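You operate a simulated robot arm through the tools that you are given. There is no shell and no other tool.

Carry out the task below with a simulated robot arm. There is one attempt and no reset: what you move stays moved.

TASK
Run in the motor on the card, then switch the blue stand off.
Fine: ratio and turns from the run in card; clamped, orange plug in and guard shut before power.

The check looks at the end state, three seconds after you hand in, the way a careful person would. Anything else that was tipped, shoved, dropped, spilled or broken makes it a failure.

THE ROBOT
A 7-joint arm with a two-finger parallel gripper, fixed in place. Base frame: the origin is at the foot of the arm, x ahead of it, y to its left, z up; the work surface is at about z = 0.78. Readings come in m, degrees, newtons and seconds.
Its first joint turns from -132.0 to 132.0 degrees. Payload 3.91 kg.
Tool frame: the origin (TCP) lies between the finger pads and is the grasp point; the fingertips stand 0.03 m ahead of it; z points along the fingers, y is the line along which they close. The gripper opens to 0.11 m. The fingers are 0.02 m wide and 0.01 m thick; the gripper's body (0.048 by 0.112 m) begins 0.055 m behind the TCP.
Orientation is told as [roll, pitch, yaw] about the base's x, y, z axes, in that order, counted from this pose: with the fingers straight down and closing along the base's y, the tool's x points along the base's -x, its y along +y and its z along -z.

THE INTERFACE
- The arm moves only by the tool play_rows. Its argument "increments" is a list of rows, each a list of 7 numbers: the shift along the tool's x, y, z in m, then the turn, a rotation vector about the tool's x, y, z in degrees, then the gripper command, from -1 (shut) to 1 (fully open), values between in proportion. In form: [[tx, ty, tz, rx, ry, rz, claw], ...]. A call has 1 to 20 rows; each row shifts and turns the commanded pose from where the row before left it, along the tool's axes as they then stand. Rows are played at 5 a second. More than 0.05 m and 8.6 degrees between two rows, or a gripper value outside its range, and nothing of the call is played. A pose out of reach is approached as far as the arm can. The call stops where the force on the tool passes 90 N (or 10 N more than at its start, if that is more) or the arm is blocked; 0.2 s more then pass. Each finger travels about 0.108 m/s and halts on what it meets, pressing with about 24 N; the grip force reading is that of the motor and also rises with nothing between the fingers. The clock runs only during rows and for 0.2 s after the last one: add rows that do not move to give the fingers time. The reply holds the time, the measured pose of the TCP, the force on the tool along the base axes, the opening and the grip force, in the units named above and with some noise, with the torque about the TCP (base axes, N m) and any sound that the robot's microphone picked up.
- Cameras (640 x 400 px; columns grow to the right, rows downward): "scene" is fixed at [0.3998, 0.6493, 1.5589]; the picture's right is [-0.74, 0.68, 0.00], its down [0.67, 0.73, -0.09] and it looks along [-0.06, -0.07, -1.00] (base axes); focal length 239 px, centre (320, 200). "wrist" rides on the gripper at [0.072, 0.017, -0.103] in the tool frame; the picture's right is [-0.23, 0.97, 0.00], its down [-0.76, -0.18, -0.62] and it looks along [-0.61, -0.14, 0.78] (tool axes); focal length 222 px, centre (320, 200). There is no depth. A picture from a camera that has moved, and an enlarged one, comes with that camera's place and axes in the base frame and with its lens.
- get_image(camera): a new picture of that camera. It takes no simulated time.
- zoom(camera, box): a new picture of the part [left, top, right, bottom] of that camera's present view, enlarged. It takes no simulated time.
- job_done(): hands the job in; it is judged then, once.

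Nothing tells you positions but the pictures and the camera data. Unless the task says otherwise, let go and move clear before handing in.

The tools are called after ">>>" by a JSON object that holds its "api" and its "payload". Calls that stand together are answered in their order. play_rows: Moves the arm, as the interface text tells. Its arguments: {"type":"object","properties":{"increments":{"type":"array"}},"required":["increments"]} The other tools are called the same way: get_image (camera) takes a picture; zoom (camera, box) takes an enlarged picture of a part of a camera's view; job_done () hands the job in.

At the start:

```text
t: 0.0
position: [0.3192, 0.4359, 1.1673]
ee_rot: [0.0, 0.0, 0.0]
ft_force: [0.8, 0.3, -1.4]
torque: [-0.02, -0.02, -0.04]
grip_width: 0.11
finger_force: 0.1
```

scene: 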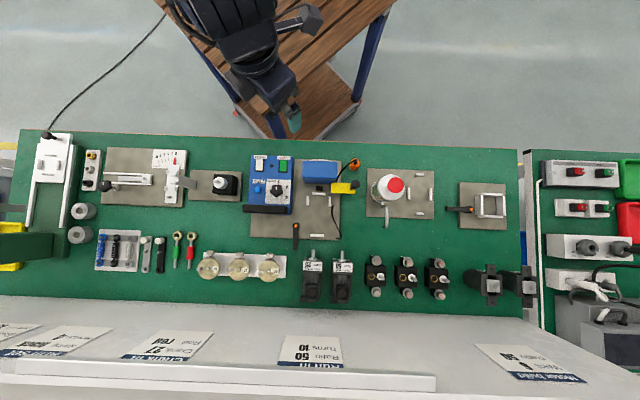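
wrist: 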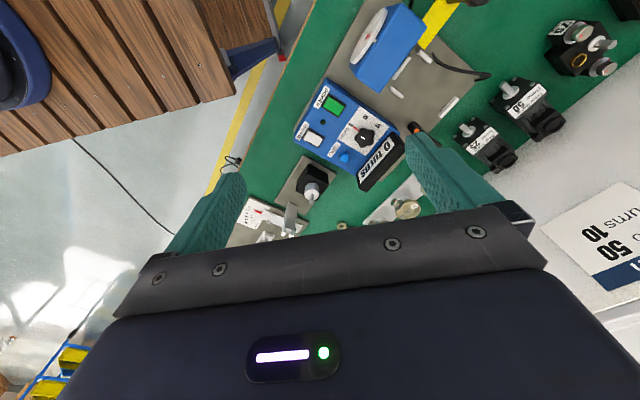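

I see a long green bench with a blue stand in the middle, motors, and cards along the back. I'll zoom in to read the cards and the blue stand before moving.

>>> {"api": "zoom", "payload": {"camera": "scene", "box": [230, 140, 390, 240]}}

>>> {"api": "zoom", "payload": {"camera": "scene", "box": [240, 230, 400, 330]}}

>>> {"api": "zoom", "payload": {"camera": "scene", "box": [240, 310, 400, 400]}}

>>> {"api": "zoom", "payload": {"camera": "scene", "box": [0, 310, 240, 400]}}

>>> {"api": "zoom", "payload": {"camera": "scene", "box": [440, 310, 640, 400]}}

>>> {"api": "zoom", "payload": {"camera": "wrist", "box": [240, 0, 500, 200]}}

```text
4.00 times, centred on (310, 190) of scene
camera zoom: at [0.3998, 0.6493, 1.5589], right [-0.74, 0.68, 0.0], down [0.67, 0.73, -0.09], along [-0.06, -0.07, -1.0], focal length 956 px, centre (360, 240)
```

zoom: 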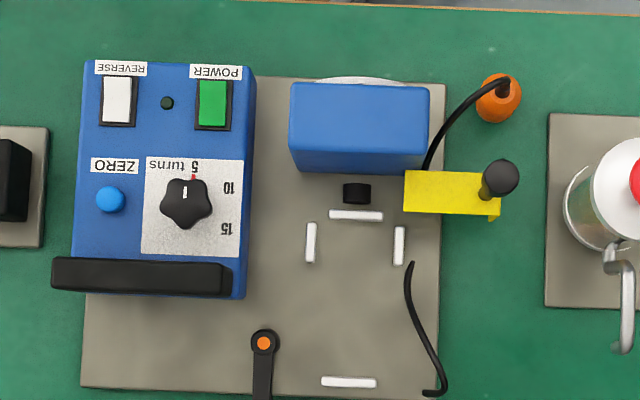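

```text
4.00 times, centred on (320, 280) of scene
camera zoom: at [0.3998, 0.6493, 1.5589], right [-0.74, 0.68, 0.0], down [0.67, 0.73, -0.09], along [-0.06, -0.07, -1.0], focal length 956 px, centre (320, -120)
```

zoom: 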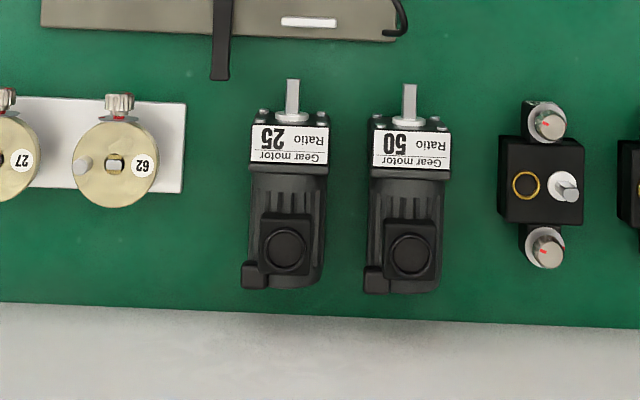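

```text
4.00 times, centred on (320, 355) of scene
camera zoom: at [0.3998, 0.6493, 1.5589], right [-0.74, 0.68, 0.0], down [0.67, 0.73, -0.09], along [-0.06, -0.07, -1.0], focal length 956 px, centre (320, -420)
```

zoom: 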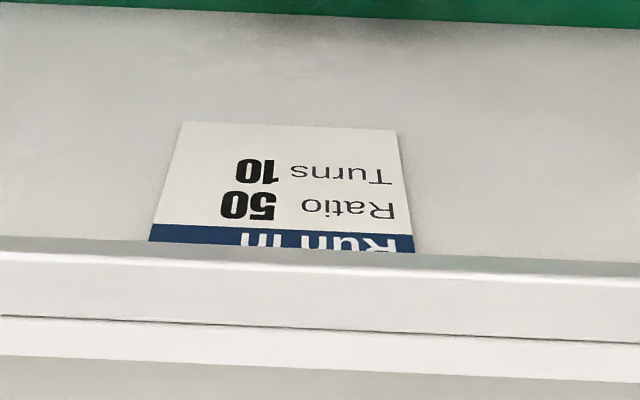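

```text
2.67 times, centred on (120, 355) of scene
camera zoom: at [0.3998, 0.6493, 1.5589], right [-0.74, 0.68, 0.0], down [0.67, 0.73, -0.09], along [-0.06, -0.07, -1.0], focal length 637 px, centre (853, -213)
```

zoom: 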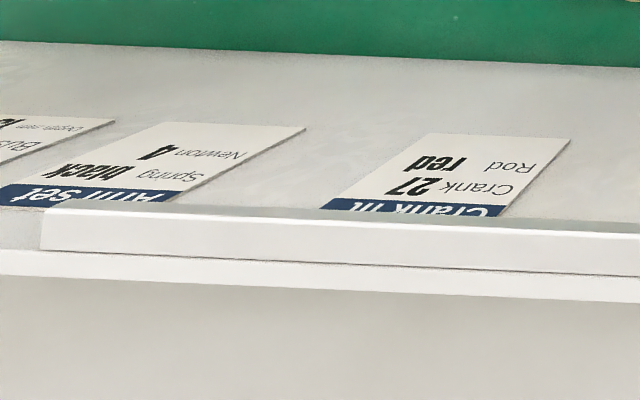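

```text
3.20 times, centred on (540, 355) of scene
camera zoom: at [0.3998, 0.6493, 1.5589], right [-0.74, 0.68, 0.0], down [0.67, 0.73, -0.09], along [-0.06, -0.07, -1.0], focal length 764 px, centre (-384, -296)
```

zoom: 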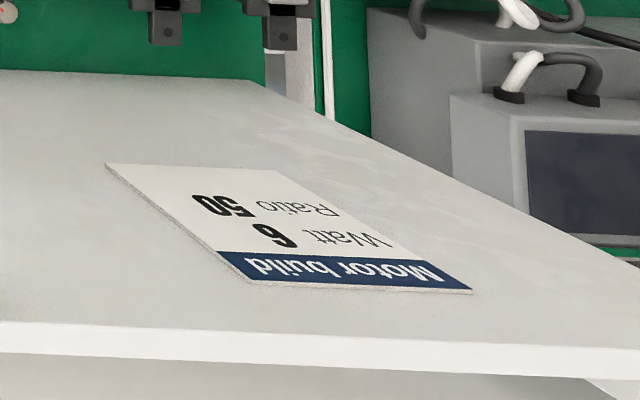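

```text
2.00 times, centred on (370, 100) of wrist
camera zoom: at [0.2462, 0.453, 1.2708], right [0.23, 0.97, 0.0], down [0.76, -0.18, 0.62], along [0.61, -0.14, -0.78], focal length 444 px, centre (220, 400)
```

zoom: 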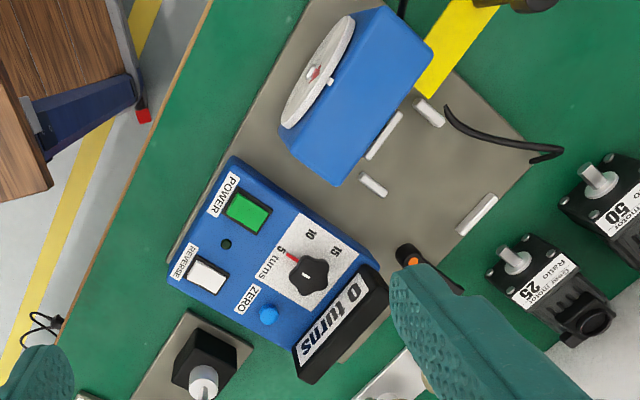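

The run-in card says Ratio 50, Turns 10; the 50 motor is the right-hand one of the two gear motors, and the blue stand at the bench centre has the dial, POWER/REVERSE/ZERO, a nest, a clamp lever (orange dot), a yellow guard and an orange plug. The bench seems to lie at 45° to the base, so I'll turn the tool by 45° and look with the wrist camera.

>>> {"api": "play_rows", "payload": {"increments": [[0, 0, 0, 0, 0, -7.5, 1], [0, 0, 0, 0, 0, -7.5, 1], [0, 0, 0, 0, 0, -7.5, 1], [0, 0, 0, 0, 0, -7.5, 1], [0, 0, 0, 0, 0, -7.5, 1], [0, 0, 0, 0, 0, -7.5, 1], [0, 0, 0, 0, 0, 0, 1]]}}

>>> {"api": "get_image", "payload": {"camera": "wrist"}}

>>> {"api": "get_image", "payload": {"camera": "scene"}}

```text
t: 1.6
position: [0.3183, 0.4349, 1.1665]
ee_rot: [0.0, -0.1, 45.1]
ft_force: [0.4, -0.5, -0.5]
torque: [-0.03, -0.02, -0.02]
grip_width: 0.1101
finger_force: 0.0
```

```text
taken
camera wrist: at [0.2561, 0.3961, 1.2704], right [-0.53, 0.85, 0.0], down [0.66, 0.41, 0.62], along [0.53, 0.33, -0.78], focal length 222 px, centre (320, 200)
```

wrist: 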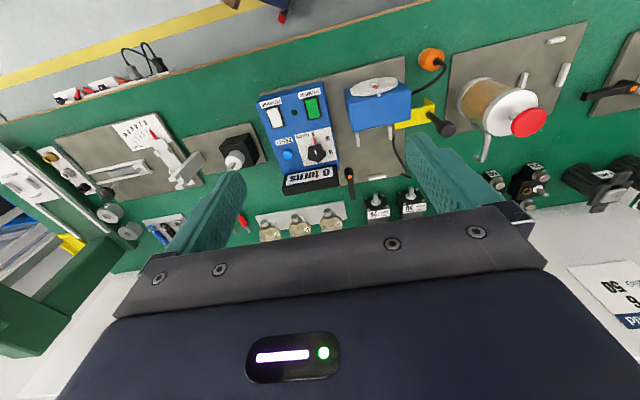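

```text
taken
```

scene: 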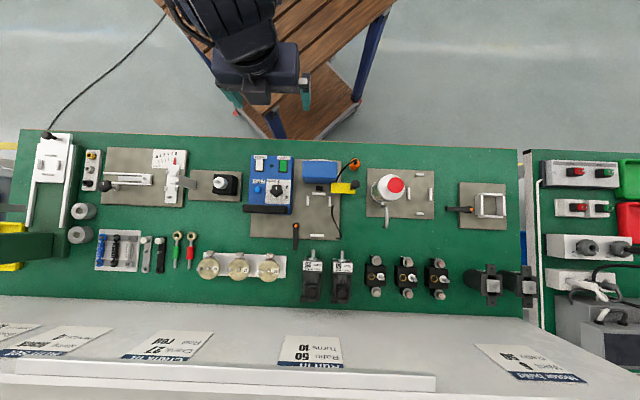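

With the tool aligned to the bench, the stand's POWER switch triangulates to roughly z≈0.847. I'll go lower and nearer for a closer look at the stand's nest, guard, plug and clamp.

>>> {"api": "play_rows", "payload": {"increments": [[0, 0.04, 0.04, 0, 0, 0, 1], [0, 0.04, 0.04, 0, 0, 0, 1], [0, 0.03, 0.03, 0, 0, 0, 1], [0, 0, 0, 0, 0, 0, 1]]}}

>>> {"api": "get_image", "payload": {"camera": "wrist"}}

>>> {"api": "zoom", "payload": {"camera": "wrist", "box": [160, 30, 480, 230]}}

```text
refused: row 1 steps farther than a row can; nothing moved
```

```text
taken
camera wrist: at [0.2561, 0.3961, 1.2704], right [-0.53, 0.85, 0.0], down [0.66, 0.41, 0.62], along [0.53, 0.33, -0.78], focal length 222 px, centre (320, 200)
```

wrist: 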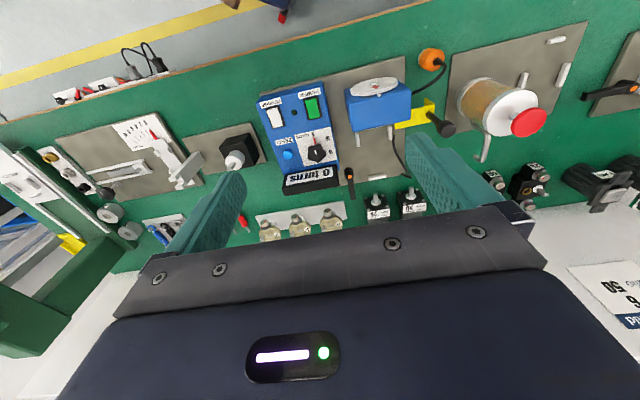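

```text
2.00 times, centred on (320, 130) of wrist
camera zoom: at [0.2561, 0.3961, 1.2704], right [-0.53, 0.85, 0.0], down [0.66, 0.41, 0.62], along [0.53, 0.33, -0.78], focal length 444 px, centre (320, 340)
```

zoom: 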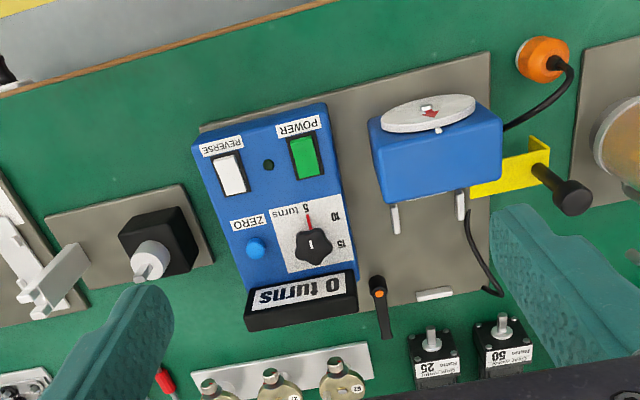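

The step norm was too large; I'll use smaller steps to get the wrist camera near the stand.

>>> {"api": "play_rows", "payload": {"increments": [[0, 0.03, 0.035, 0, 0, 0, 1], [0, 0.03, 0.035, 0, 0, 0, 1], [0, 0.03, 0.035, 0, 0, 0, 1], [0, 0, 0.02, 0, 0, 0, 1], [0, 0, 0, 0, 0, 0, 1]]}}

>>> {"api": "get_image", "payload": {"camera": "wrist"}}

>>> {"api": "zoom", "payload": {"camera": "wrist", "box": [160, 30, 480, 230]}}

```text
t: 2.8
position: [0.2545, 0.5, 1.0425]
ee_rot: [0.0, 0.1, 45.1]
ft_force: [0.6, 0.7, 0.0]
torque: [0.01, -0.01, 0.02]
grip_width: 0.1098
finger_force: 0.1
```

```text
taken
camera wrist: at [0.1909, 0.4601, 1.147], right [-0.53, 0.85, 0.0], down [0.66, 0.41, 0.62], along [0.53, 0.33, -0.78], focal length 222 px, centre (320, 200)
```

wrist: 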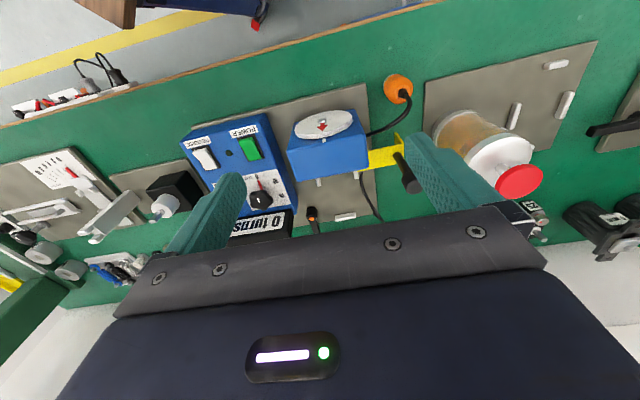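

```text
2.00 times, centred on (320, 130) of wrist
camera zoom: at [0.1909, 0.4601, 1.147], right [-0.53, 0.85, 0.0], down [0.66, 0.41, 0.62], along [0.53, 0.33, -0.78], focal length 444 px, centre (320, 340)
```

zoom: 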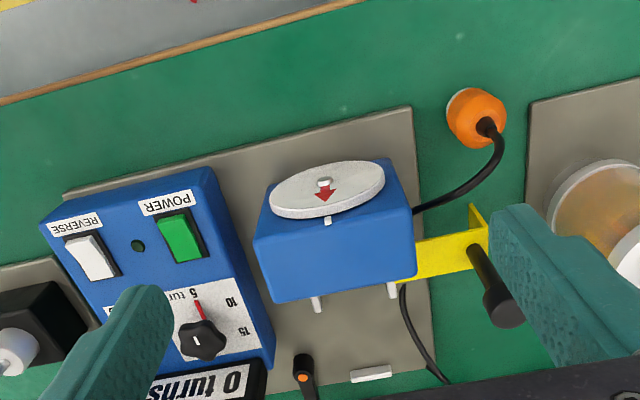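

>>> {"api": "zoom", "payload": {"camera": "scene", "box": [295, 150, 367, 195]}}

>>> {"api": "zoom", "payload": {"camera": "scene", "box": [285, 195, 357, 240]}}

>>> {"api": "zoom", "payload": {"camera": "scene", "box": [240, 145, 312, 190]}}

>>> {"api": "zoom", "payload": {"camera": "scene", "box": [295, 240, 375, 310]}}

>>> {"api": "zoom", "payload": {"camera": "wrist", "box": [270, 60, 430, 160]}}

>>> {"api": "zoom", "payload": {"camera": "wrist", "box": [280, 130, 440, 230]}}

```text
8.89 times, centred on (331, 172) of scene
camera zoom: at [0.3998, 0.6493, 1.5589], right [-0.74, 0.68, 0.0], down [0.67, 0.73, -0.09], along [-0.06, -0.07, -1.0], focal length 2123 px, centre (222, 444)
```

zoom: 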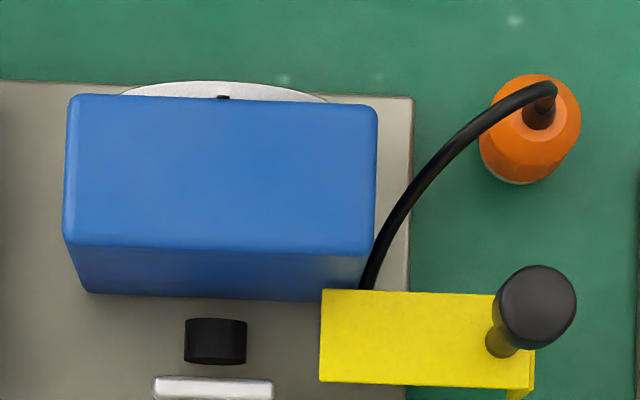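

```text
8.89 times, centred on (321, 218) of scene
camera zoom: at [0.3998, 0.6493, 1.5589], right [-0.74, 0.68, 0.0], down [0.67, 0.73, -0.09], along [-0.06, -0.07, -1.0], focal length 2123 px, centre (311, 44)
```

zoom: 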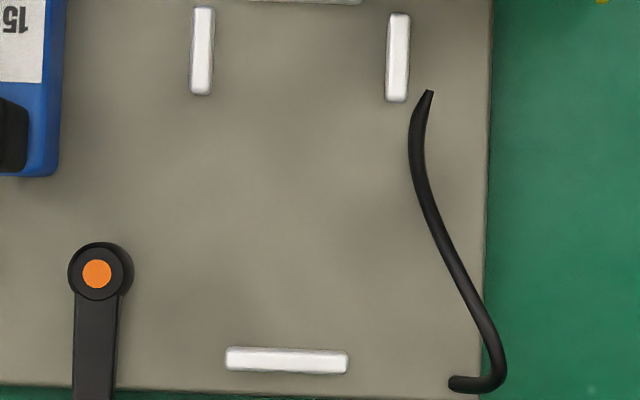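

```text
8.89 times, centred on (276, 168) of scene
camera zoom: at [0.3998, 0.6493, 1.5589], right [-0.74, 0.68, 0.0], down [0.67, 0.73, -0.09], along [-0.06, -0.07, -1.0], focal length 2123 px, centre (711, 489)
```

zoom: 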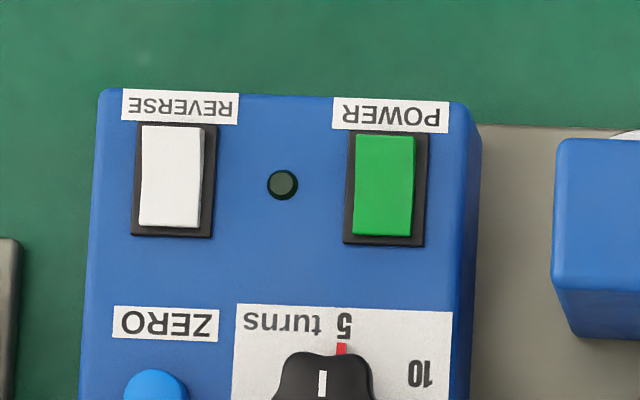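

```text
5.71 times, centred on (335, 275) of scene
camera zoom: at [0.3998, 0.6493, 1.5589], right [-0.74, 0.68, 0.0], down [0.67, 0.73, -0.09], along [-0.06, -0.07, -1.0], focal length 1365 px, centre (234, -229)
```

zoom: 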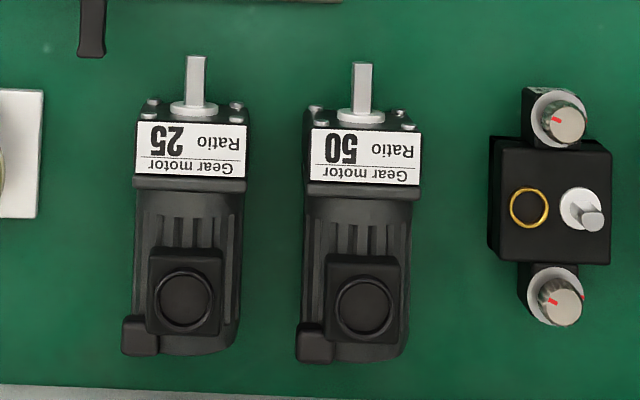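

```text
4.00 times, centred on (350, 110) of wrist
camera zoom: at [0.1909, 0.4601, 1.147], right [-0.53, 0.85, 0.0], down [0.66, 0.41, 0.62], along [0.53, 0.33, -0.78], focal length 888 px, centre (200, 560)
```

zoom: 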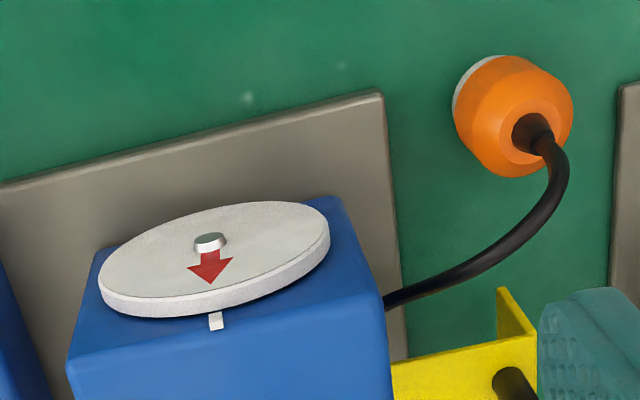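

```text
4.00 times, centred on (360, 180) of wrist
camera zoom: at [0.1909, 0.4601, 1.147], right [-0.53, 0.85, 0.0], down [0.66, 0.41, 0.62], along [0.53, 0.33, -0.78], focal length 888 px, centre (160, 280)
```

zoom: 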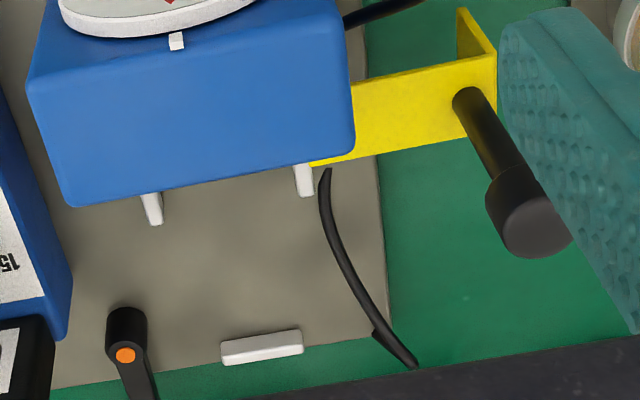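

The nest is about 62 mm wide and 125 mm long, with front and rear stops and the coupling behind the front stop. The bottle on the right reaches up to z≈0.95, so I'll stay above 1.0 and move over the motors for a closer look.

>>> {"api": "play_rows", "payload": {"increments": [[-0.045, 0.012, 0, 0, 0, 0, 1], [-0.045, 0.012, 0, 0, 0, 0, 1], [-0.045, 0.012, 0, 0, 0, 0, 1], [-0.045, 0.012, 0, 0, 0, 0, 1], [-0.045, 0.014, 0, 0, 0, 0, 1], [-0.045, 0.014, 0, 0, 0, 0, 1], [0, 0, 0, 0, 0, 0, 1]]}}

>>> {"api": "get_image", "payload": {"camera": "wrist"}}

>>> {"api": "zoom", "payload": {"camera": "wrist", "box": [200, 60, 440, 210]}}

```text
t: 4.4
position: [0.394, 0.7469, 1.0409]
ee_rot: [0.1, 0.0, 45.0]
ft_force: [0.0, -0.3, -0.1]
torque: [-0.03, 0.01, -0.04]
grip_width: 0.1102
finger_force: 0.0
```

```text
taken
camera wrist: at [0.3311, 0.7075, 1.1446], right [-0.53, 0.85, 0.0], down [0.66, 0.41, 0.62], along [0.53, 0.33, -0.78], focal length 222 px, centre (320, 200)
```

wrist: 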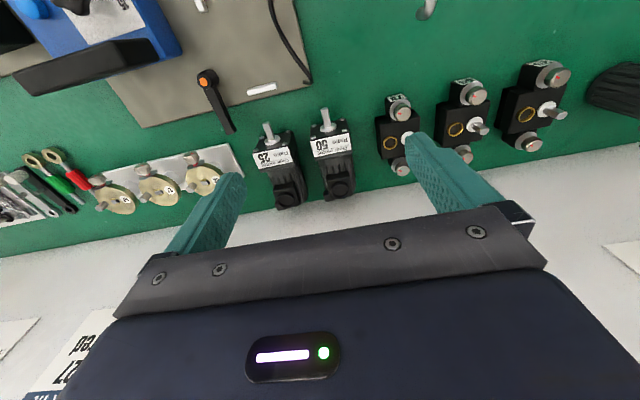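

```text
2.67 times, centred on (320, 135) of wrist
camera zoom: at [0.3311, 0.7075, 1.1446], right [-0.53, 0.85, 0.0], down [0.66, 0.41, 0.62], along [0.53, 0.33, -0.78], focal length 592 px, centre (320, 373)
```

zoom: 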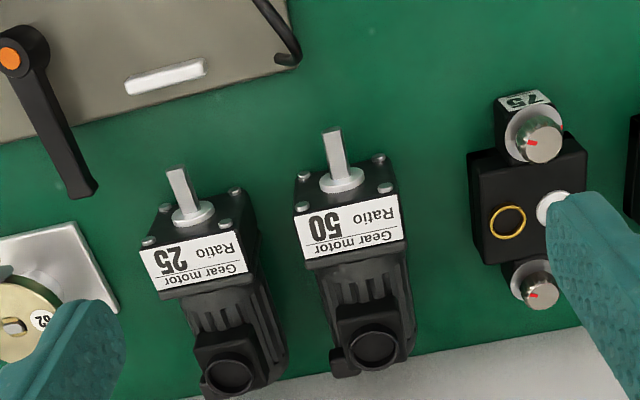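

Motor 50 measures about 58 mm square at the gearhead (front face at b≈0.861, shaft tip ≈0.829, axis z≈0.81), with the socket ring on top at z≈0.862. Nest clearance looks small, so I'll turn the wrist camera around to view the coupling and nest from the far side.

>>> {"api": "play_rows", "payload": {"increments": [[0.035, -0.03, 0, 0, 0, 0, 1], [0.035, -0.03, 0, 0, 0, 0, 1], [0.017, -0.02, 0, 0, 0, 0, 1], [0, 0, 0, 0, 0, -8.5, 1], [0, 0, 0, 0, 0, -8.5, 1], [0, 0, 0, 0, 0, -8.5, 1], [0, 0, 0, 0, 0, -8.5, 1], [0, 0, 0, 0, 0, -8.5, 1], [0, 0, 0, 0, 0, -8.5, 1], [0, 0, 0, 0, 0, -8.5, 1], [0, 0, 0, 0, 0, -8.5, 1], [0, 0, 0, 0, 0, -8.5, 1], [0, 0, 0, 0, 0, -8.5, 1], [0, 0, 0, 0, 0, 0, 1]]}}

>>> {"api": "get_image", "payload": {"camera": "wrist"}}

```text
t: 7.4
position: [0.3863, 0.6253, 1.0416]
ee_rot: [0.0, 0.1, 130.0]
ft_force: [0.5, -0.3, 0.6]
torque: [0.0, 0.02, -0.01]
grip_width: 0.1098
finger_force: 0.0
```

```text
taken
camera wrist: at [0.4213, 0.5595, 1.146], right [-0.89, -0.45, 0.0], down [-0.35, 0.7, 0.62], along [-0.28, 0.56, -0.78], focal length 222 px, centre (320, 200)
```

wrist: 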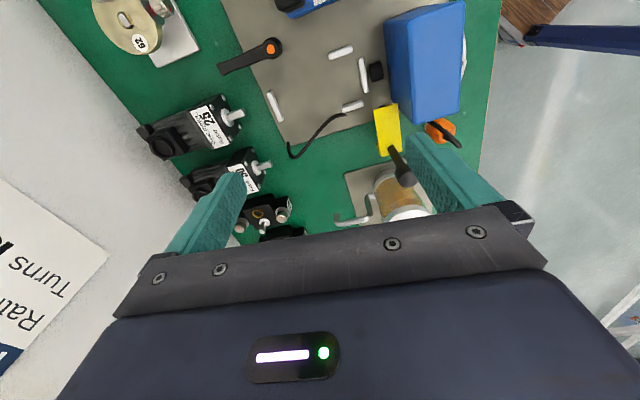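

Rotation works so far; continuing to about yaw 225 to look back toward the coupling.

>>> {"api": "play_rows", "payload": {"increments": [[0, 0, 0, 0, 0, -8.5, 1], [0, 0, 0, 0, 0, -8.5, 1], [0, 0, 0, 0, 0, -8.5, 1], [0, 0, 0, 0, 0, -8.5, 1], [0, 0, 0, 0, 0, -8.5, 1], [0, 0, 0, 0, 0, -8.5, 1], [0, 0, 0, 0, 0, -8.5, 1], [0, 0, 0, 0, 0, -8.5, 1], [0, 0, 0, 0, 0, -8.5, 1], [0, 0, 0, 0, 0, -8.5, 1], [0, 0, 0, 0, 0, -8.5, 1], [0, 0, 0, 0, 0, 0, 1]]}}

>>> {"api": "get_image", "payload": {"camera": "wrist"}}

>>> {"api": "zoom", "payload": {"camera": "wrist", "box": [200, 40, 440, 190]}}

```text
t: 10.0
position: [0.3869, 0.6263, 1.0415]
ee_rot: [0.0, 0.0, -136.4]
ft_force: [-0.4, -0.1, -0.8]
torque: [0.01, 0.02, 0.02]
grip_width: 0.1098
finger_force: 0.1
```

```text
taken
camera wrist: at [0.4516, 0.6644, 1.1459], right [0.51, -0.86, 0.0], down [-0.67, -0.4, 0.62], along [-0.54, -0.32, -0.78], focal length 222 px, centre (320, 200)
```

wrist: 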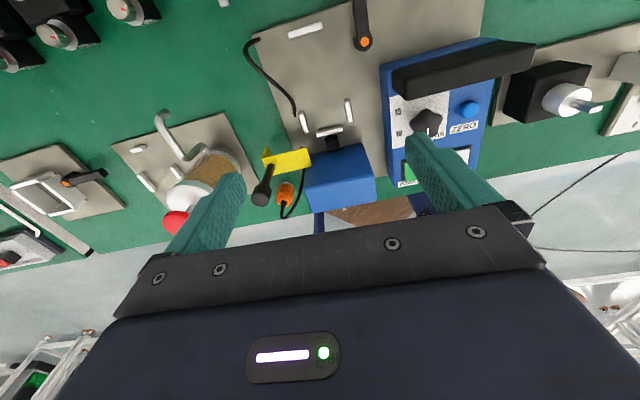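

```text
2.67 times, centred on (320, 115) of wrist
camera zoom: at [0.4516, 0.6644, 1.1459], right [0.51, -0.86, 0.0], down [-0.67, -0.4, 0.62], along [-0.54, -0.32, -0.78], focal length 592 px, centre (320, 427)
```

zoom: 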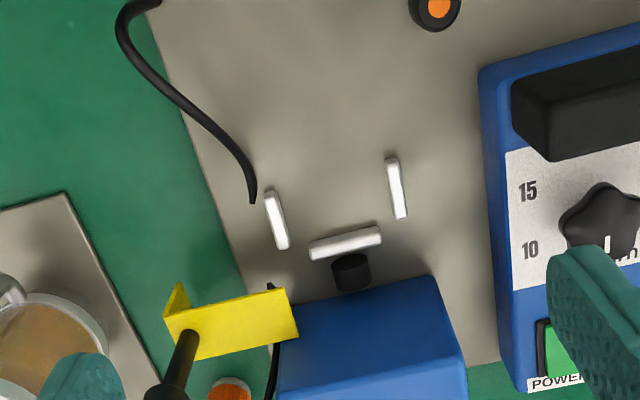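

>>> {"api": "play_rows", "payload": {"increments": [[0.03, 0, 0.03, 0, 0, -1.4, 1], [0.03, 0, 0.03, 0, 0, 0, 1], [0.03, 0, 0.03, 0, 0, 0, 1], [0, 0, 0, 0, 0, 0, 1]]}}

>>> {"api": "get_image", "payload": {"camera": "wrist"}}

>>> {"api": "zoom", "payload": {"camera": "wrist", "box": [220, 60, 420, 185]}}

```text
t: 11.0
position: [0.4489, 0.6912, 0.9524]
ee_rot: [0.0, 0.0, -135.1]
ft_force: [-0.5, 0.2, -0.8]
torque: [-0.03, 0.03, 0.0]
grip_width: 0.1101
finger_force: 0.1
```

```text
taken
camera wrist: at [0.5123, 0.7314, 1.0572], right [0.53, -0.85, 0.0], down [-0.66, -0.41, 0.62], along [-0.53, -0.33, -0.78], focal length 222 px, centre (320, 200)
```

wrist: 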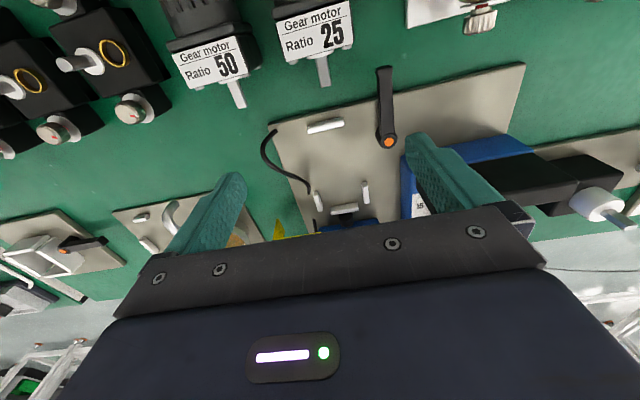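

```text
3.20 times, centred on (320, 122) of wrist
camera zoom: at [0.5123, 0.7314, 1.0572], right [0.53, -0.85, 0.0], down [-0.66, -0.41, 0.62], along [-0.53, -0.33, -0.78], focal length 711 px, centre (320, 448)
```

zoom: 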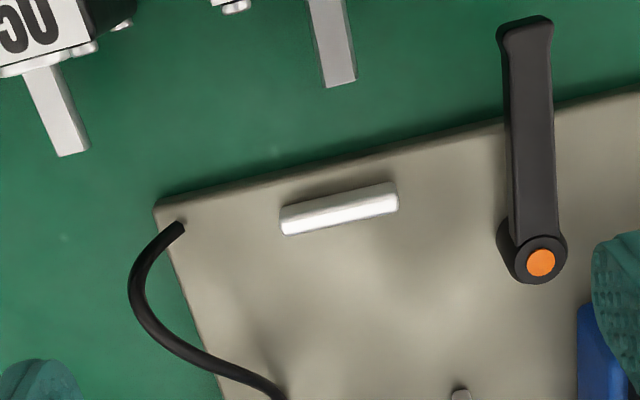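

>>> {"api": "play_rows", "payload": {"increments": [[-0.035, 0, 0.01, 0, 0, 0, 1], [-0.035, 0, 0.02, 0, 0, 0, 1], [0, 0, 0, 0, 0, 0, 1]]}}

>>> {"api": "get_image", "payload": {"camera": "wrist"}}

>>> {"api": "zoom", "payload": {"camera": "wrist", "box": [220, 80, 420, 205]}}

```text
t: 11.8
position: [0.3985, 0.6409, 0.9203]
ee_rot: [0.1, 0.0, -135.1]
ft_force: [0.1, 0.0, 0.3]
torque: [0.0, 0.0, -0.01]
grip_width: 0.11
finger_force: 0.0
```

```text
taken
camera wrist: at [0.4623, 0.6802, 1.0239], right [0.53, -0.85, 0.0], down [-0.67, -0.41, 0.62], along [-0.53, -0.33, -0.78], focal length 222 px, centre (320, 200)
```

wrist: 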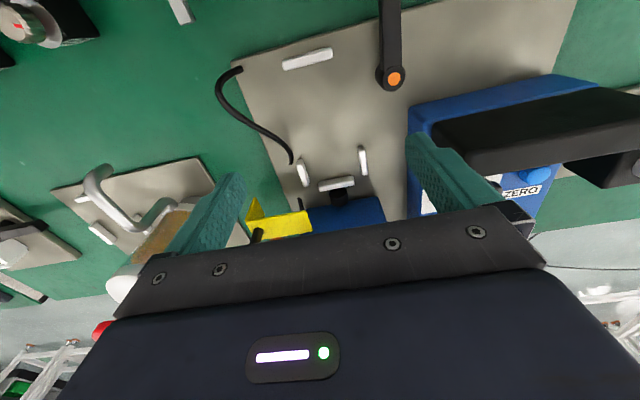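

```text
3.20 times, centred on (320, 142) of wrist
camera zoom: at [0.4623, 0.6802, 1.0239], right [0.53, -0.85, 0.0], down [-0.67, -0.41, 0.62], along [-0.53, -0.33, -0.78], focal length 711 px, centre (320, 384)
```

zoom: 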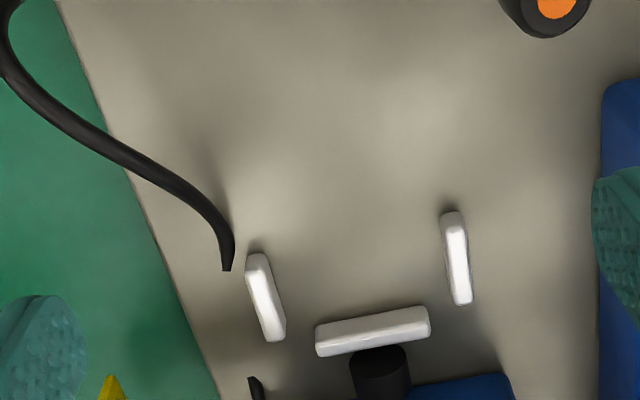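

>>> {"api": "play_rows", "payload": {"increments": [[0, 0, 0, 0, -8, 0, 1], [0, 0, 0, 0, -8, 0, 1], [0, 0, 0, 0, -8, 0, 1], [0, 0, 0, 0, 0, 0, 1]]}}

>>> {"api": "get_image", "payload": {"camera": "wrist"}}

>>> {"api": "zoom", "payload": {"camera": "wrist", "box": [240, 60, 400, 160]}}

```text
t: 12.8
position: [0.4003, 0.6402, 0.9216]
ee_rot: [0.0, -24.0, -135.1]
ft_force: [-0.8, 0.1, -0.2]
torque: [-0.01, 0.0, -0.02]
grip_width: 0.1102
finger_force: 0.1
```

```text
taken
camera wrist: at [0.4897, 0.7046, 0.987], right [0.54, -0.84, 0.09], down [-0.44, -0.19, 0.88], along [-0.72, -0.52, -0.47], focal length 222 px, centre (320, 200)
```

wrist: 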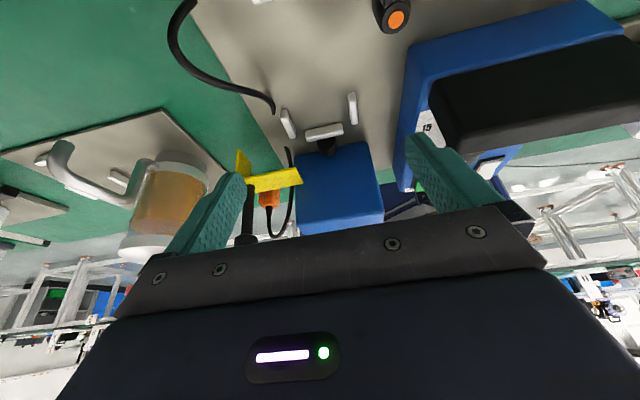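

```text
4.00 times, centred on (320, 110) of wrist
camera zoom: at [0.4897, 0.7046, 0.987], right [0.54, -0.84, 0.09], down [-0.44, -0.19, 0.88], along [-0.72, -0.52, -0.47], focal length 888 px, centre (320, 560)
```

zoom: 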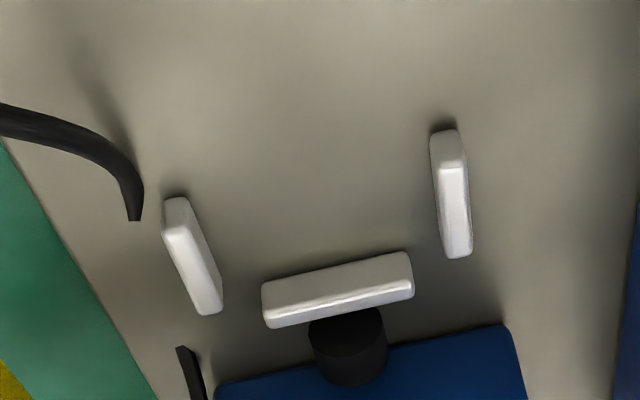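

>>> {"api": "play_rows", "payload": {"increments": [[0.022, 0, 0.012, 0, -8, 0, 1], [0.022, 0, 0.012, 0, -8, 0, 1], [0, 0, 0, 0, 0, 0, 1]]}}

>>> {"api": "get_image", "payload": {"camera": "wrist"}}

>>> {"api": "zoom", "payload": {"camera": "wrist", "box": [240, 60, 400, 160]}}

```text
t: 13.6
position: [0.4199, 0.6574, 0.8785]
ee_rot: [-0.1, -40.0, -135.1]
ft_force: [0.5, 0.2, -0.5]
torque: [0.0, -0.02, 0.01]
grip_width: 0.1101
finger_force: 0.1
```

```text
taken
camera wrist: at [0.5187, 0.7322, 0.9131], right [0.56, -0.81, 0.15], down [-0.25, 0.0, 0.97], along [-0.79, -0.58, -0.21], focal length 222 px, centre (320, 200)
```

wrist: 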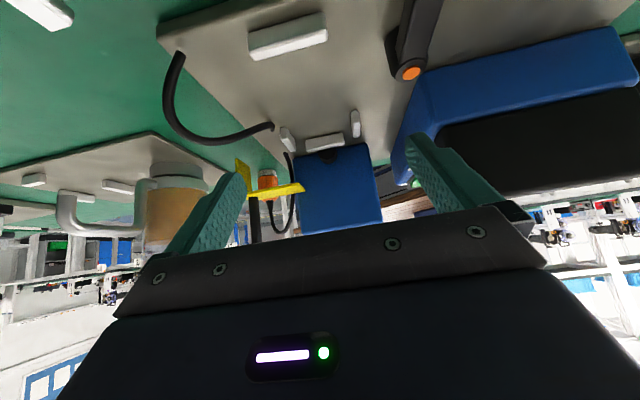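

```text
4.00 times, centred on (320, 110) of wrist
camera zoom: at [0.5187, 0.7322, 0.9131], right [0.56, -0.81, 0.15], down [-0.25, 0.0, 0.97], along [-0.79, -0.58, -0.21], focal length 888 px, centre (320, 560)
```

zoom: 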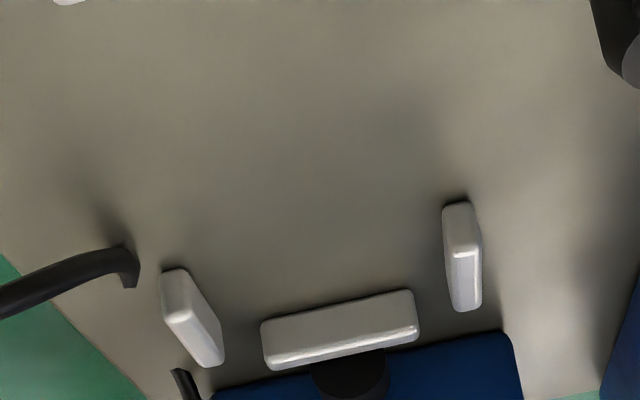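

>>> {"api": "zoom", "payload": {"camera": "wrist", "box": [295, 120, 359, 170]}}

>>> {"api": "zoom", "payload": {"camera": "wrist", "box": [230, 140, 330, 220]}}

>>> {"api": "zoom", "payload": {"camera": "wrist", "box": [340, 0, 500, 120]}}

```text
8.00 times, centred on (327, 145) of wrist
camera zoom: at [0.5187, 0.7322, 0.9131], right [0.56, -0.81, 0.15], down [-0.25, 0.0, 0.97], along [-0.79, -0.58, -0.21], focal length 1777 px, centre (264, 640)
```

zoom: 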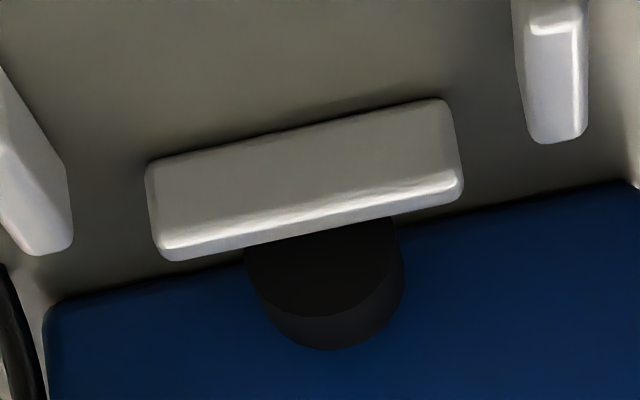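

```text
5.00 times, centred on (280, 180) of wrist
camera zoom: at [0.5187, 0.7322, 0.9131], right [0.56, -0.81, 0.15], down [-0.25, 0.0, 0.97], along [-0.79, -0.58, -0.21], focal length 1111 px, centre (520, 300)
```

zoom: 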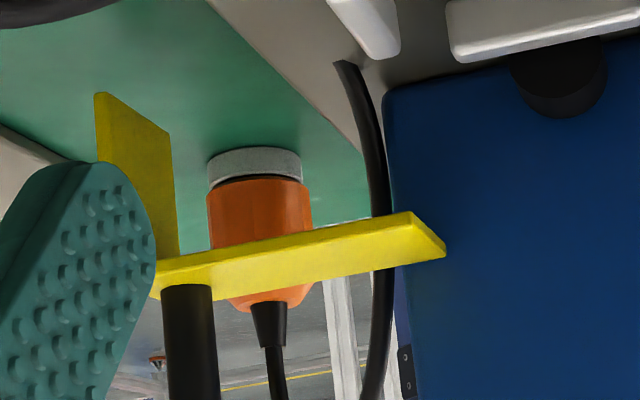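

```text
3.33 times, centred on (420, 60) of wrist
camera zoom: at [0.5187, 0.7322, 0.9131], right [0.56, -0.81, 0.15], down [-0.25, 0.0, 0.97], along [-0.79, -0.58, -0.21], focal length 740 px, centre (-13, 667)
```

zoom: 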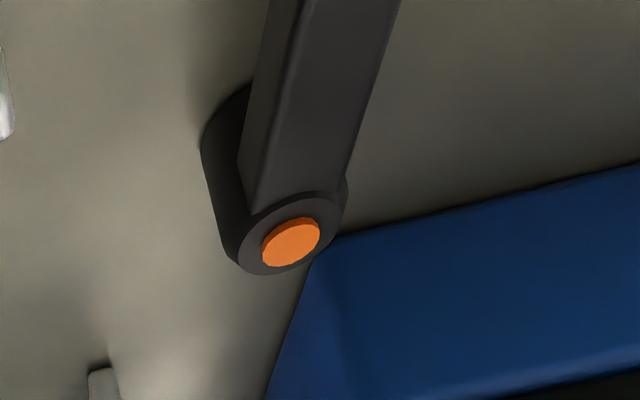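

The clamp lever (orange dot) pivots about a vertical axis at about a=0.102, b=0.757, z≈0.81 and currently points away from the robot; the guard is a sliding yellow plate with a black post. I want a better look at the motor's side and rear (there's a small foot at its rear left) before grasping, so I'll rise, level the tool and turn the camera sideways.

>>> {"api": "play_rows", "payload": {"increments": [[-0.0257, 0, -0.0306, 0, 0, 0, 1], [-0.0257, 0, -0.0306, 0, 0, 0, 1], [-0.0257, 0, -0.0306, 0, 0, 0, 1], [0, 0, 0, 0, 8, 0, 1], [0, 0, 0, 0, 8, 0, 1], [0, 0, 0, 0, 8, 0, 1], [0, 0, 0, 0, 8, 0, 1], [0, 0, 0, 0, 8, 0, 1], [0.045, 0, 0, 0, 0, 8.5, 1], [0, 0, 0, 0, 0, 8.5, 1], [0, 0, 0, 0, 0, 8.5, 1], [0, 0, 0, 0, 0, 8.5, 1], [0, 0, 0, 0, 0, 8.5, 1], [0, 0, 0, 0, 0, 8.5, 1], [0, 0, 0, 0, 0, 8.5, 1], [0, 0, 0, 0, 0, 8.5, 1], [0, 0, 0, 0, 0, 8.5, 1], [0, 0, 0, 0, 0, 8.5, 1], [0, 0, 0, 0, 0, 5, 1], [0, 0, 0, 0, 0, 0, 1]]}}

>>> {"api": "get_image", "payload": {"camera": "wrist"}}

```text
t: 17.8
position: [0.4534, 0.6915, 1.0007]
ee_rot: [0.1, 0.0, 134.7]
ft_force: [0.0, -0.1, -0.3]
torque: [0.01, -0.01, 0.01]
grip_width: 0.1101
finger_force: 0.1
```

```text
taken
camera wrist: at [0.493, 0.628, 1.1048], right [-0.85, -0.53, 0.0], down [-0.41, 0.67, 0.62], along [-0.33, 0.53, -0.78], focal length 222 px, centre (320, 200)
```

wrist: 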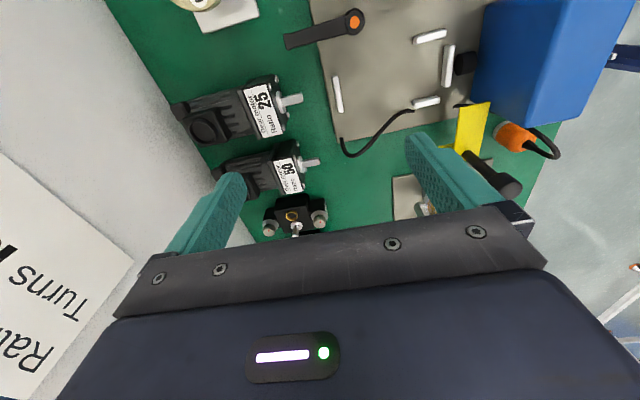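

The grey backdrop with cards is a vertical panel at b≈1.01, so I'll keep clear of it. Moving sideways-looking camera closer to the motors.

>>> {"api": "play_rows", "payload": {"increments": [[0.013, -0.03, 0.017, 0, 0, 0, 1], [0.013, -0.03, 0.017, 0, 0, 0, 1], [0.012, -0.03, 0.017, 0, 0, 0, 1], [0, 0, 0, 0, 0, 0, 1]]}}

>>> {"api": "get_image", "payload": {"camera": "wrist"}}

>>> {"api": "zoom", "payload": {"camera": "wrist", "box": [220, 80, 420, 205]}}

```text
t: 18.8
position: [0.5435, 0.7249, 0.9457]
ee_rot: [0.0, 0.1, 134.9]
ft_force: [0.7, 0.1, 0.3]
torque: [-0.03, -0.02, 0.01]
grip_width: 0.11
finger_force: 0.1
```

```text
taken
camera wrist: at [0.5838, 0.6632, 1.0508], right [-0.85, -0.53, 0.0], down [-0.41, 0.66, 0.62], along [-0.33, 0.53, -0.78], focal length 222 px, centre (320, 200)
```

wrist: 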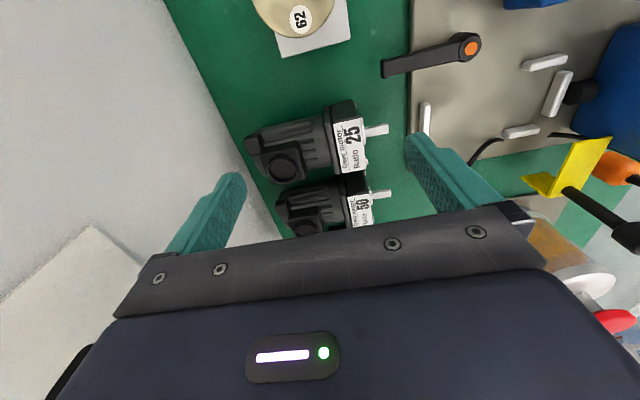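

```text
3.20 times, centred on (320, 142) of wrist
camera zoom: at [0.5838, 0.6632, 1.0508], right [-0.85, -0.53, 0.0], down [-0.41, 0.66, 0.62], along [-0.33, 0.53, -0.78], focal length 711 px, centre (320, 384)
```

zoom: 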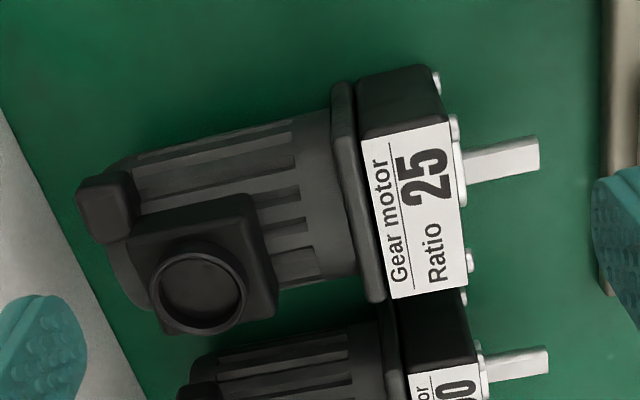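

>>> {"api": "zoom", "payload": {"camera": "wrist", "box": [370, 0, 610, 150]}}

>>> {"api": "zoom", "payload": {"camera": "scene", "box": [440, 170, 520, 240]}}

>>> {"api": "zoom", "payload": {"camera": "scene", "box": [270, 205, 350, 255]}}

```text
2.67 times, centred on (490, 75) of wrist
camera zoom: at [0.5838, 0.6632, 1.0508], right [-0.85, -0.53, 0.0], down [-0.41, 0.66, 0.62], along [-0.33, 0.53, -0.78], focal length 592 px, centre (-133, 533)
```

zoom: 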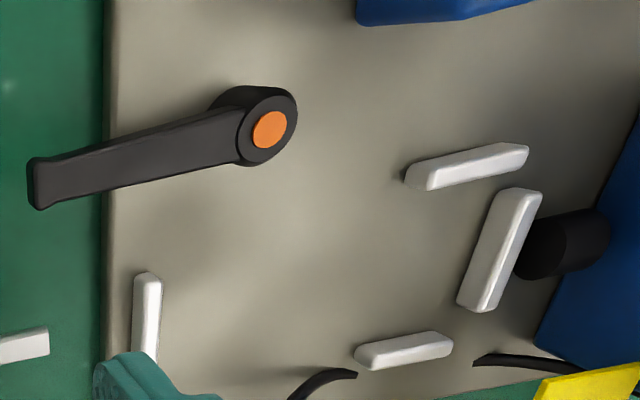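

```text
5.71 times, centred on (480, 205) of scene
camera zoom: at [0.3998, 0.6493, 1.5589], right [-0.74, 0.68, 0.0], down [0.67, 0.73, -0.09], along [-0.06, -0.07, -1.0], focal length 1365 px, centre (-594, 171)
```

zoom: 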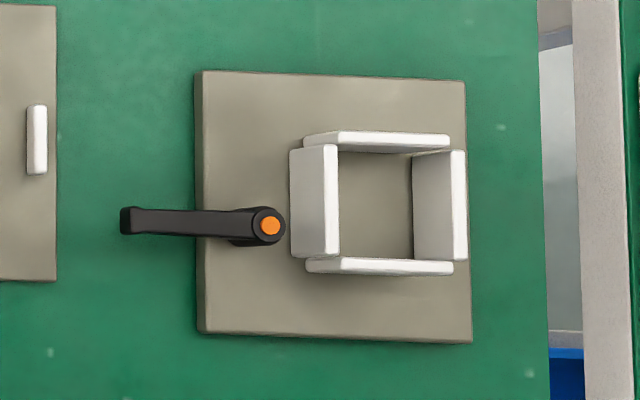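

```text
8.00 times, centred on (310, 230) of scene
camera zoom: at [0.3998, 0.6493, 1.5589], right [-0.74, 0.68, 0.0], down [0.67, 0.73, -0.09], along [-0.06, -0.07, -1.0], focal length 1911 px, centre (400, -40)
```

zoom: 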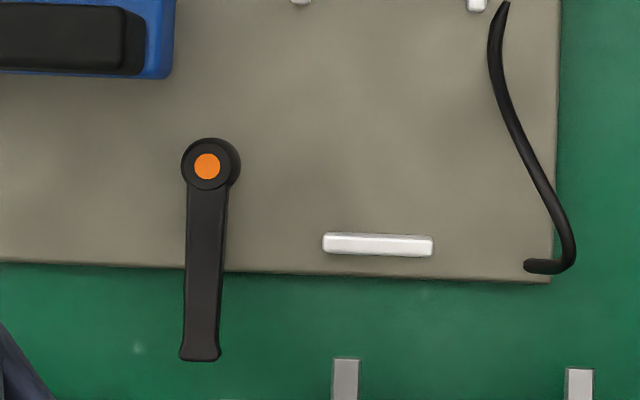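

The lever is flat at z≈0.81 with its tip at about a=0.102, b=0.83. Before placing the motor I'll test gently which way the lever swings, so I turn back to yaw 45, close the fingers and position beside the lever at height.

>>> {"api": "play_rows", "payload": {"increments": [[0, 0, -0.03, 0, 0, 8.5, 1], [0, 0, -0.03, 0, 0, 8.5, 0.5], [0, 0, 0, 0, 0, 8.5, 0], [0, 0, 0, 0, 0, 8.5, -0.5], [0, 0, 0, 0, 0, 8.5, -1], [0, 0, 0, 0, 0, 8.5, -1], [0, 0, 0, 0, 0, 8.5, -1], [0, 0, 0, 0, 0, 8.5, -1], [0, 0, 0, 0, 0, 8.5, -1], [0, 0, 0, 0, 0, 8.5, -1], [0, 0, 0, 0, 0, 4.9, -1], [0.03, -0.02, 0, 0, 0, 0, -1], [0.03, -0.02, 0, 0, 0, 0, -1], [0.03, -0.02, 0, 0, 0, 0, -1], [0, 0, 0, 0, 0, 0, -1]]}}

>>> {"api": "get_image", "payload": {"camera": "wrist"}}

```text
t: 22.0
position: [0.5212, 0.6208, 1.0106]
ee_rot: [0.0, 0.0, 44.9]
ft_force: [-0.2, -0.1, -0.6]
torque: [-0.01, 0.02, -0.03]
grip_width: 0.0002
finger_force: 23.9
```

```text
taken
camera wrist: at [0.4585, 0.5817, 1.1148], right [-0.53, 0.85, 0.0], down [0.66, 0.41, 0.62], along [0.53, 0.33, -0.78], focal length 222 px, centre (320, 200)
```

wrist: 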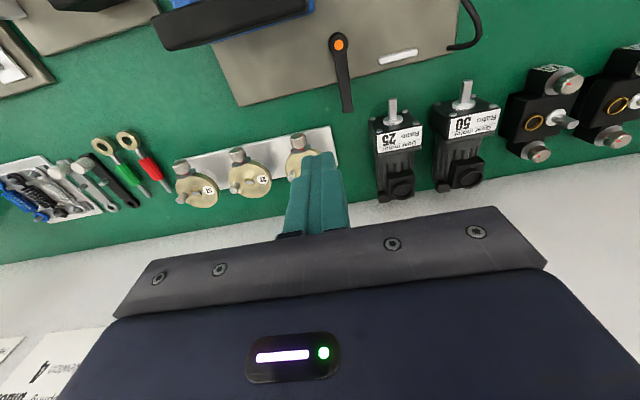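

>>> {"api": "play_rows", "payload": {"increments": [[0, 0, 0.045, 0, 0, 0, -1], [0, 0, 0.045, 0, 0, 0, -1], [0, 0, 0.045, 0, 0, 0, -1], [0, 0, 0.045, 0, 0, 0, -1], [0, 0, 0.002, 0, 0, 0, -1], [0, 0, 0, 0, 0, 0, -1]]}}

>>> {"api": "get_image", "payload": {"camera": "wrist"}}

>>> {"api": "get_image", "payload": {"camera": "scene"}}

```text
t: 23.4
position: [0.5213, 0.6217, 0.8269]
ee_rot: [0.0, 0.0, 45.1]
ft_force: [-0.1, 0.4, 0.0]
torque: [0.01, 0.0, 0.02]
grip_width: 0.0001
finger_force: 24.2
```

```text
taken
camera wrist: at [0.4595, 0.5823, 0.9313], right [-0.53, 0.85, 0.0], down [0.66, 0.41, 0.62], along [0.53, 0.33, -0.78], focal length 222 px, centre (320, 200)
```

wrist: 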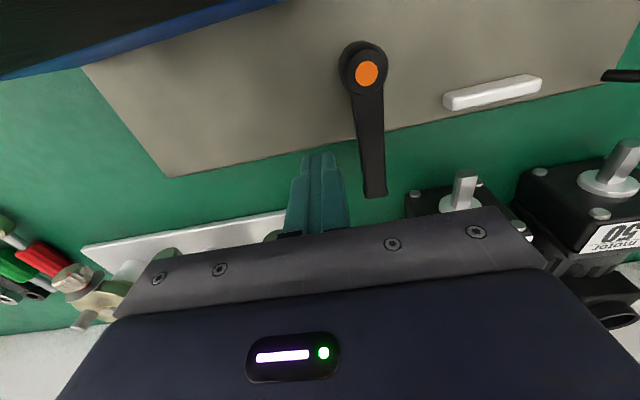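

```text
taken
```

scene: 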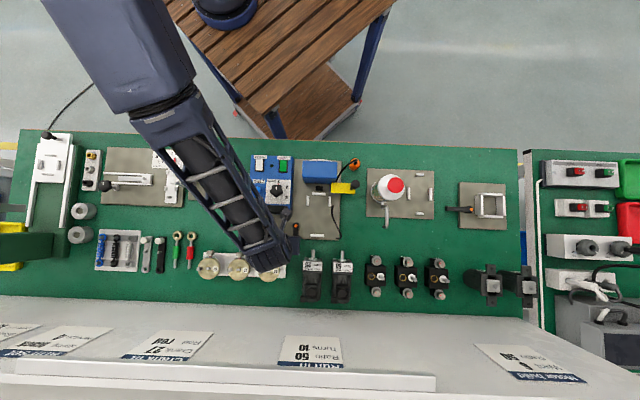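

Fingers are beside the lever. I'll approach and nudge it gently toward the nest side (+a), watching force.

>>> {"api": "play_rows", "payload": {"increments": [[0, 0.006, 0, 0, 0, 0, -1], [0, 0.006, 0, 0, 0, 0, -1], [0, 0.003, 0, 0, 0, 0, -1], [0, 0.003, 0, 0, 0, 0, -1], [0, 0.003, 0, 0, 0, 0, -1], [0, 0, 0, 0, 0, 0, -1]]}}

>>> {"api": "get_image", "payload": {"camera": "wrist"}}

```text
t: 24.8
position: [0.5107, 0.6331, 0.8256]
ee_rot: [-0.1, 0.1, 44.9]
ft_force: [17.6, -38.8, 6.9]
torque: [-0.63, -0.25, 0.51]
grip_width: 0.0
finger_force: 23.4
```

```text
taken
camera wrist: at [0.4478, 0.5952, 0.9305], right [-0.53, 0.85, 0.0], down [0.66, 0.41, 0.62], along [0.53, 0.33, -0.78], focal length 222 px, centre (320, 200)
```

wrist: 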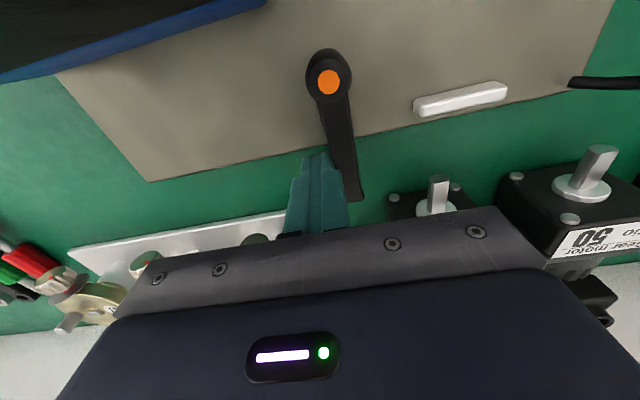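

Pushing toward the nest met 40 N and the lever did not turn, so its travel must be the other way (toward −a). I back off, rise, and go over motor 50 with the gripper partly open.

>>> {"api": "play_rows", "payload": {"increments": [[0, -0.012, 0, 0, 0, 0, -1], [0, 0, -0.045, 0, 0, 0, -1], [0, 0, -0.045, 0, 0, 0, -1], [0, 0, -0.045, 0, 0, 0, -1], [0, 0, -0.03, 0, 0, 0, -1], [-0.02, 0.04, 0, 0, 0, 0, 0.45], [-0.02, 0.04, 0, 0, 0, 0, 0.45], [-0.02, 0.04, 0, 0, 0, 0, 0.45], [-0.02, 0.04, 0, 0, 0, 0, 0.45], [-0.024, 0.017, 0, 0, 0, 0, 0.45], [0, 0, 0, 0, 0, 0, 0.45]]}}

>>> {"api": "get_image", "payload": {"camera": "wrist"}}

>>> {"api": "get_image", "payload": {"camera": "scene"}}

```text
t: 27.2
position: [0.4644, 0.8288, 0.9904]
ee_rot: [0.0, -0.1, 45.0]
ft_force: [0.2, 0.4, -0.5]
torque: [-0.02, 0.03, -0.01]
grip_width: 0.0797
finger_force: 0.2
```

```text
taken
camera wrist: at [0.401, 0.7897, 1.0944], right [-0.53, 0.85, 0.0], down [0.66, 0.41, 0.62], along [0.53, 0.33, -0.78], focal length 222 px, centre (320, 200)
```

wrist: 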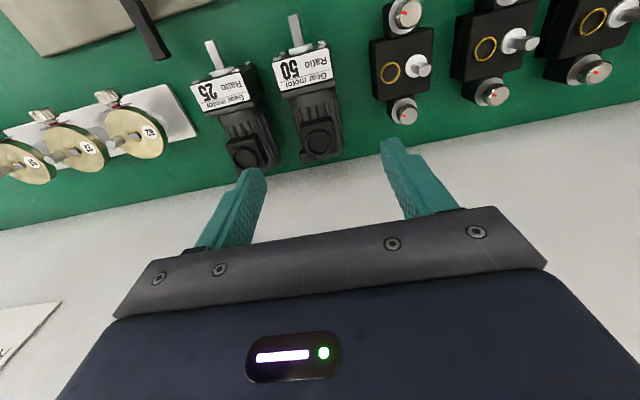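

```text
taken
```

scene: 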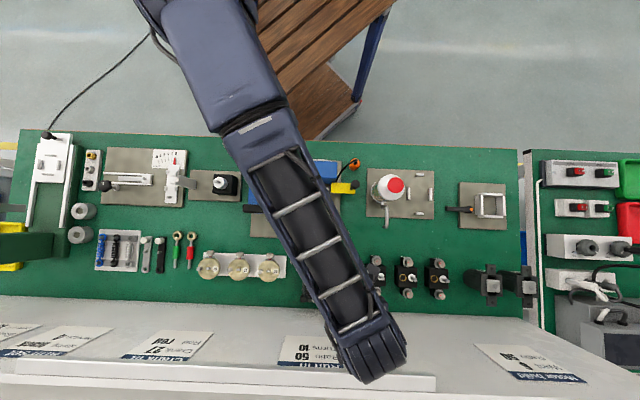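

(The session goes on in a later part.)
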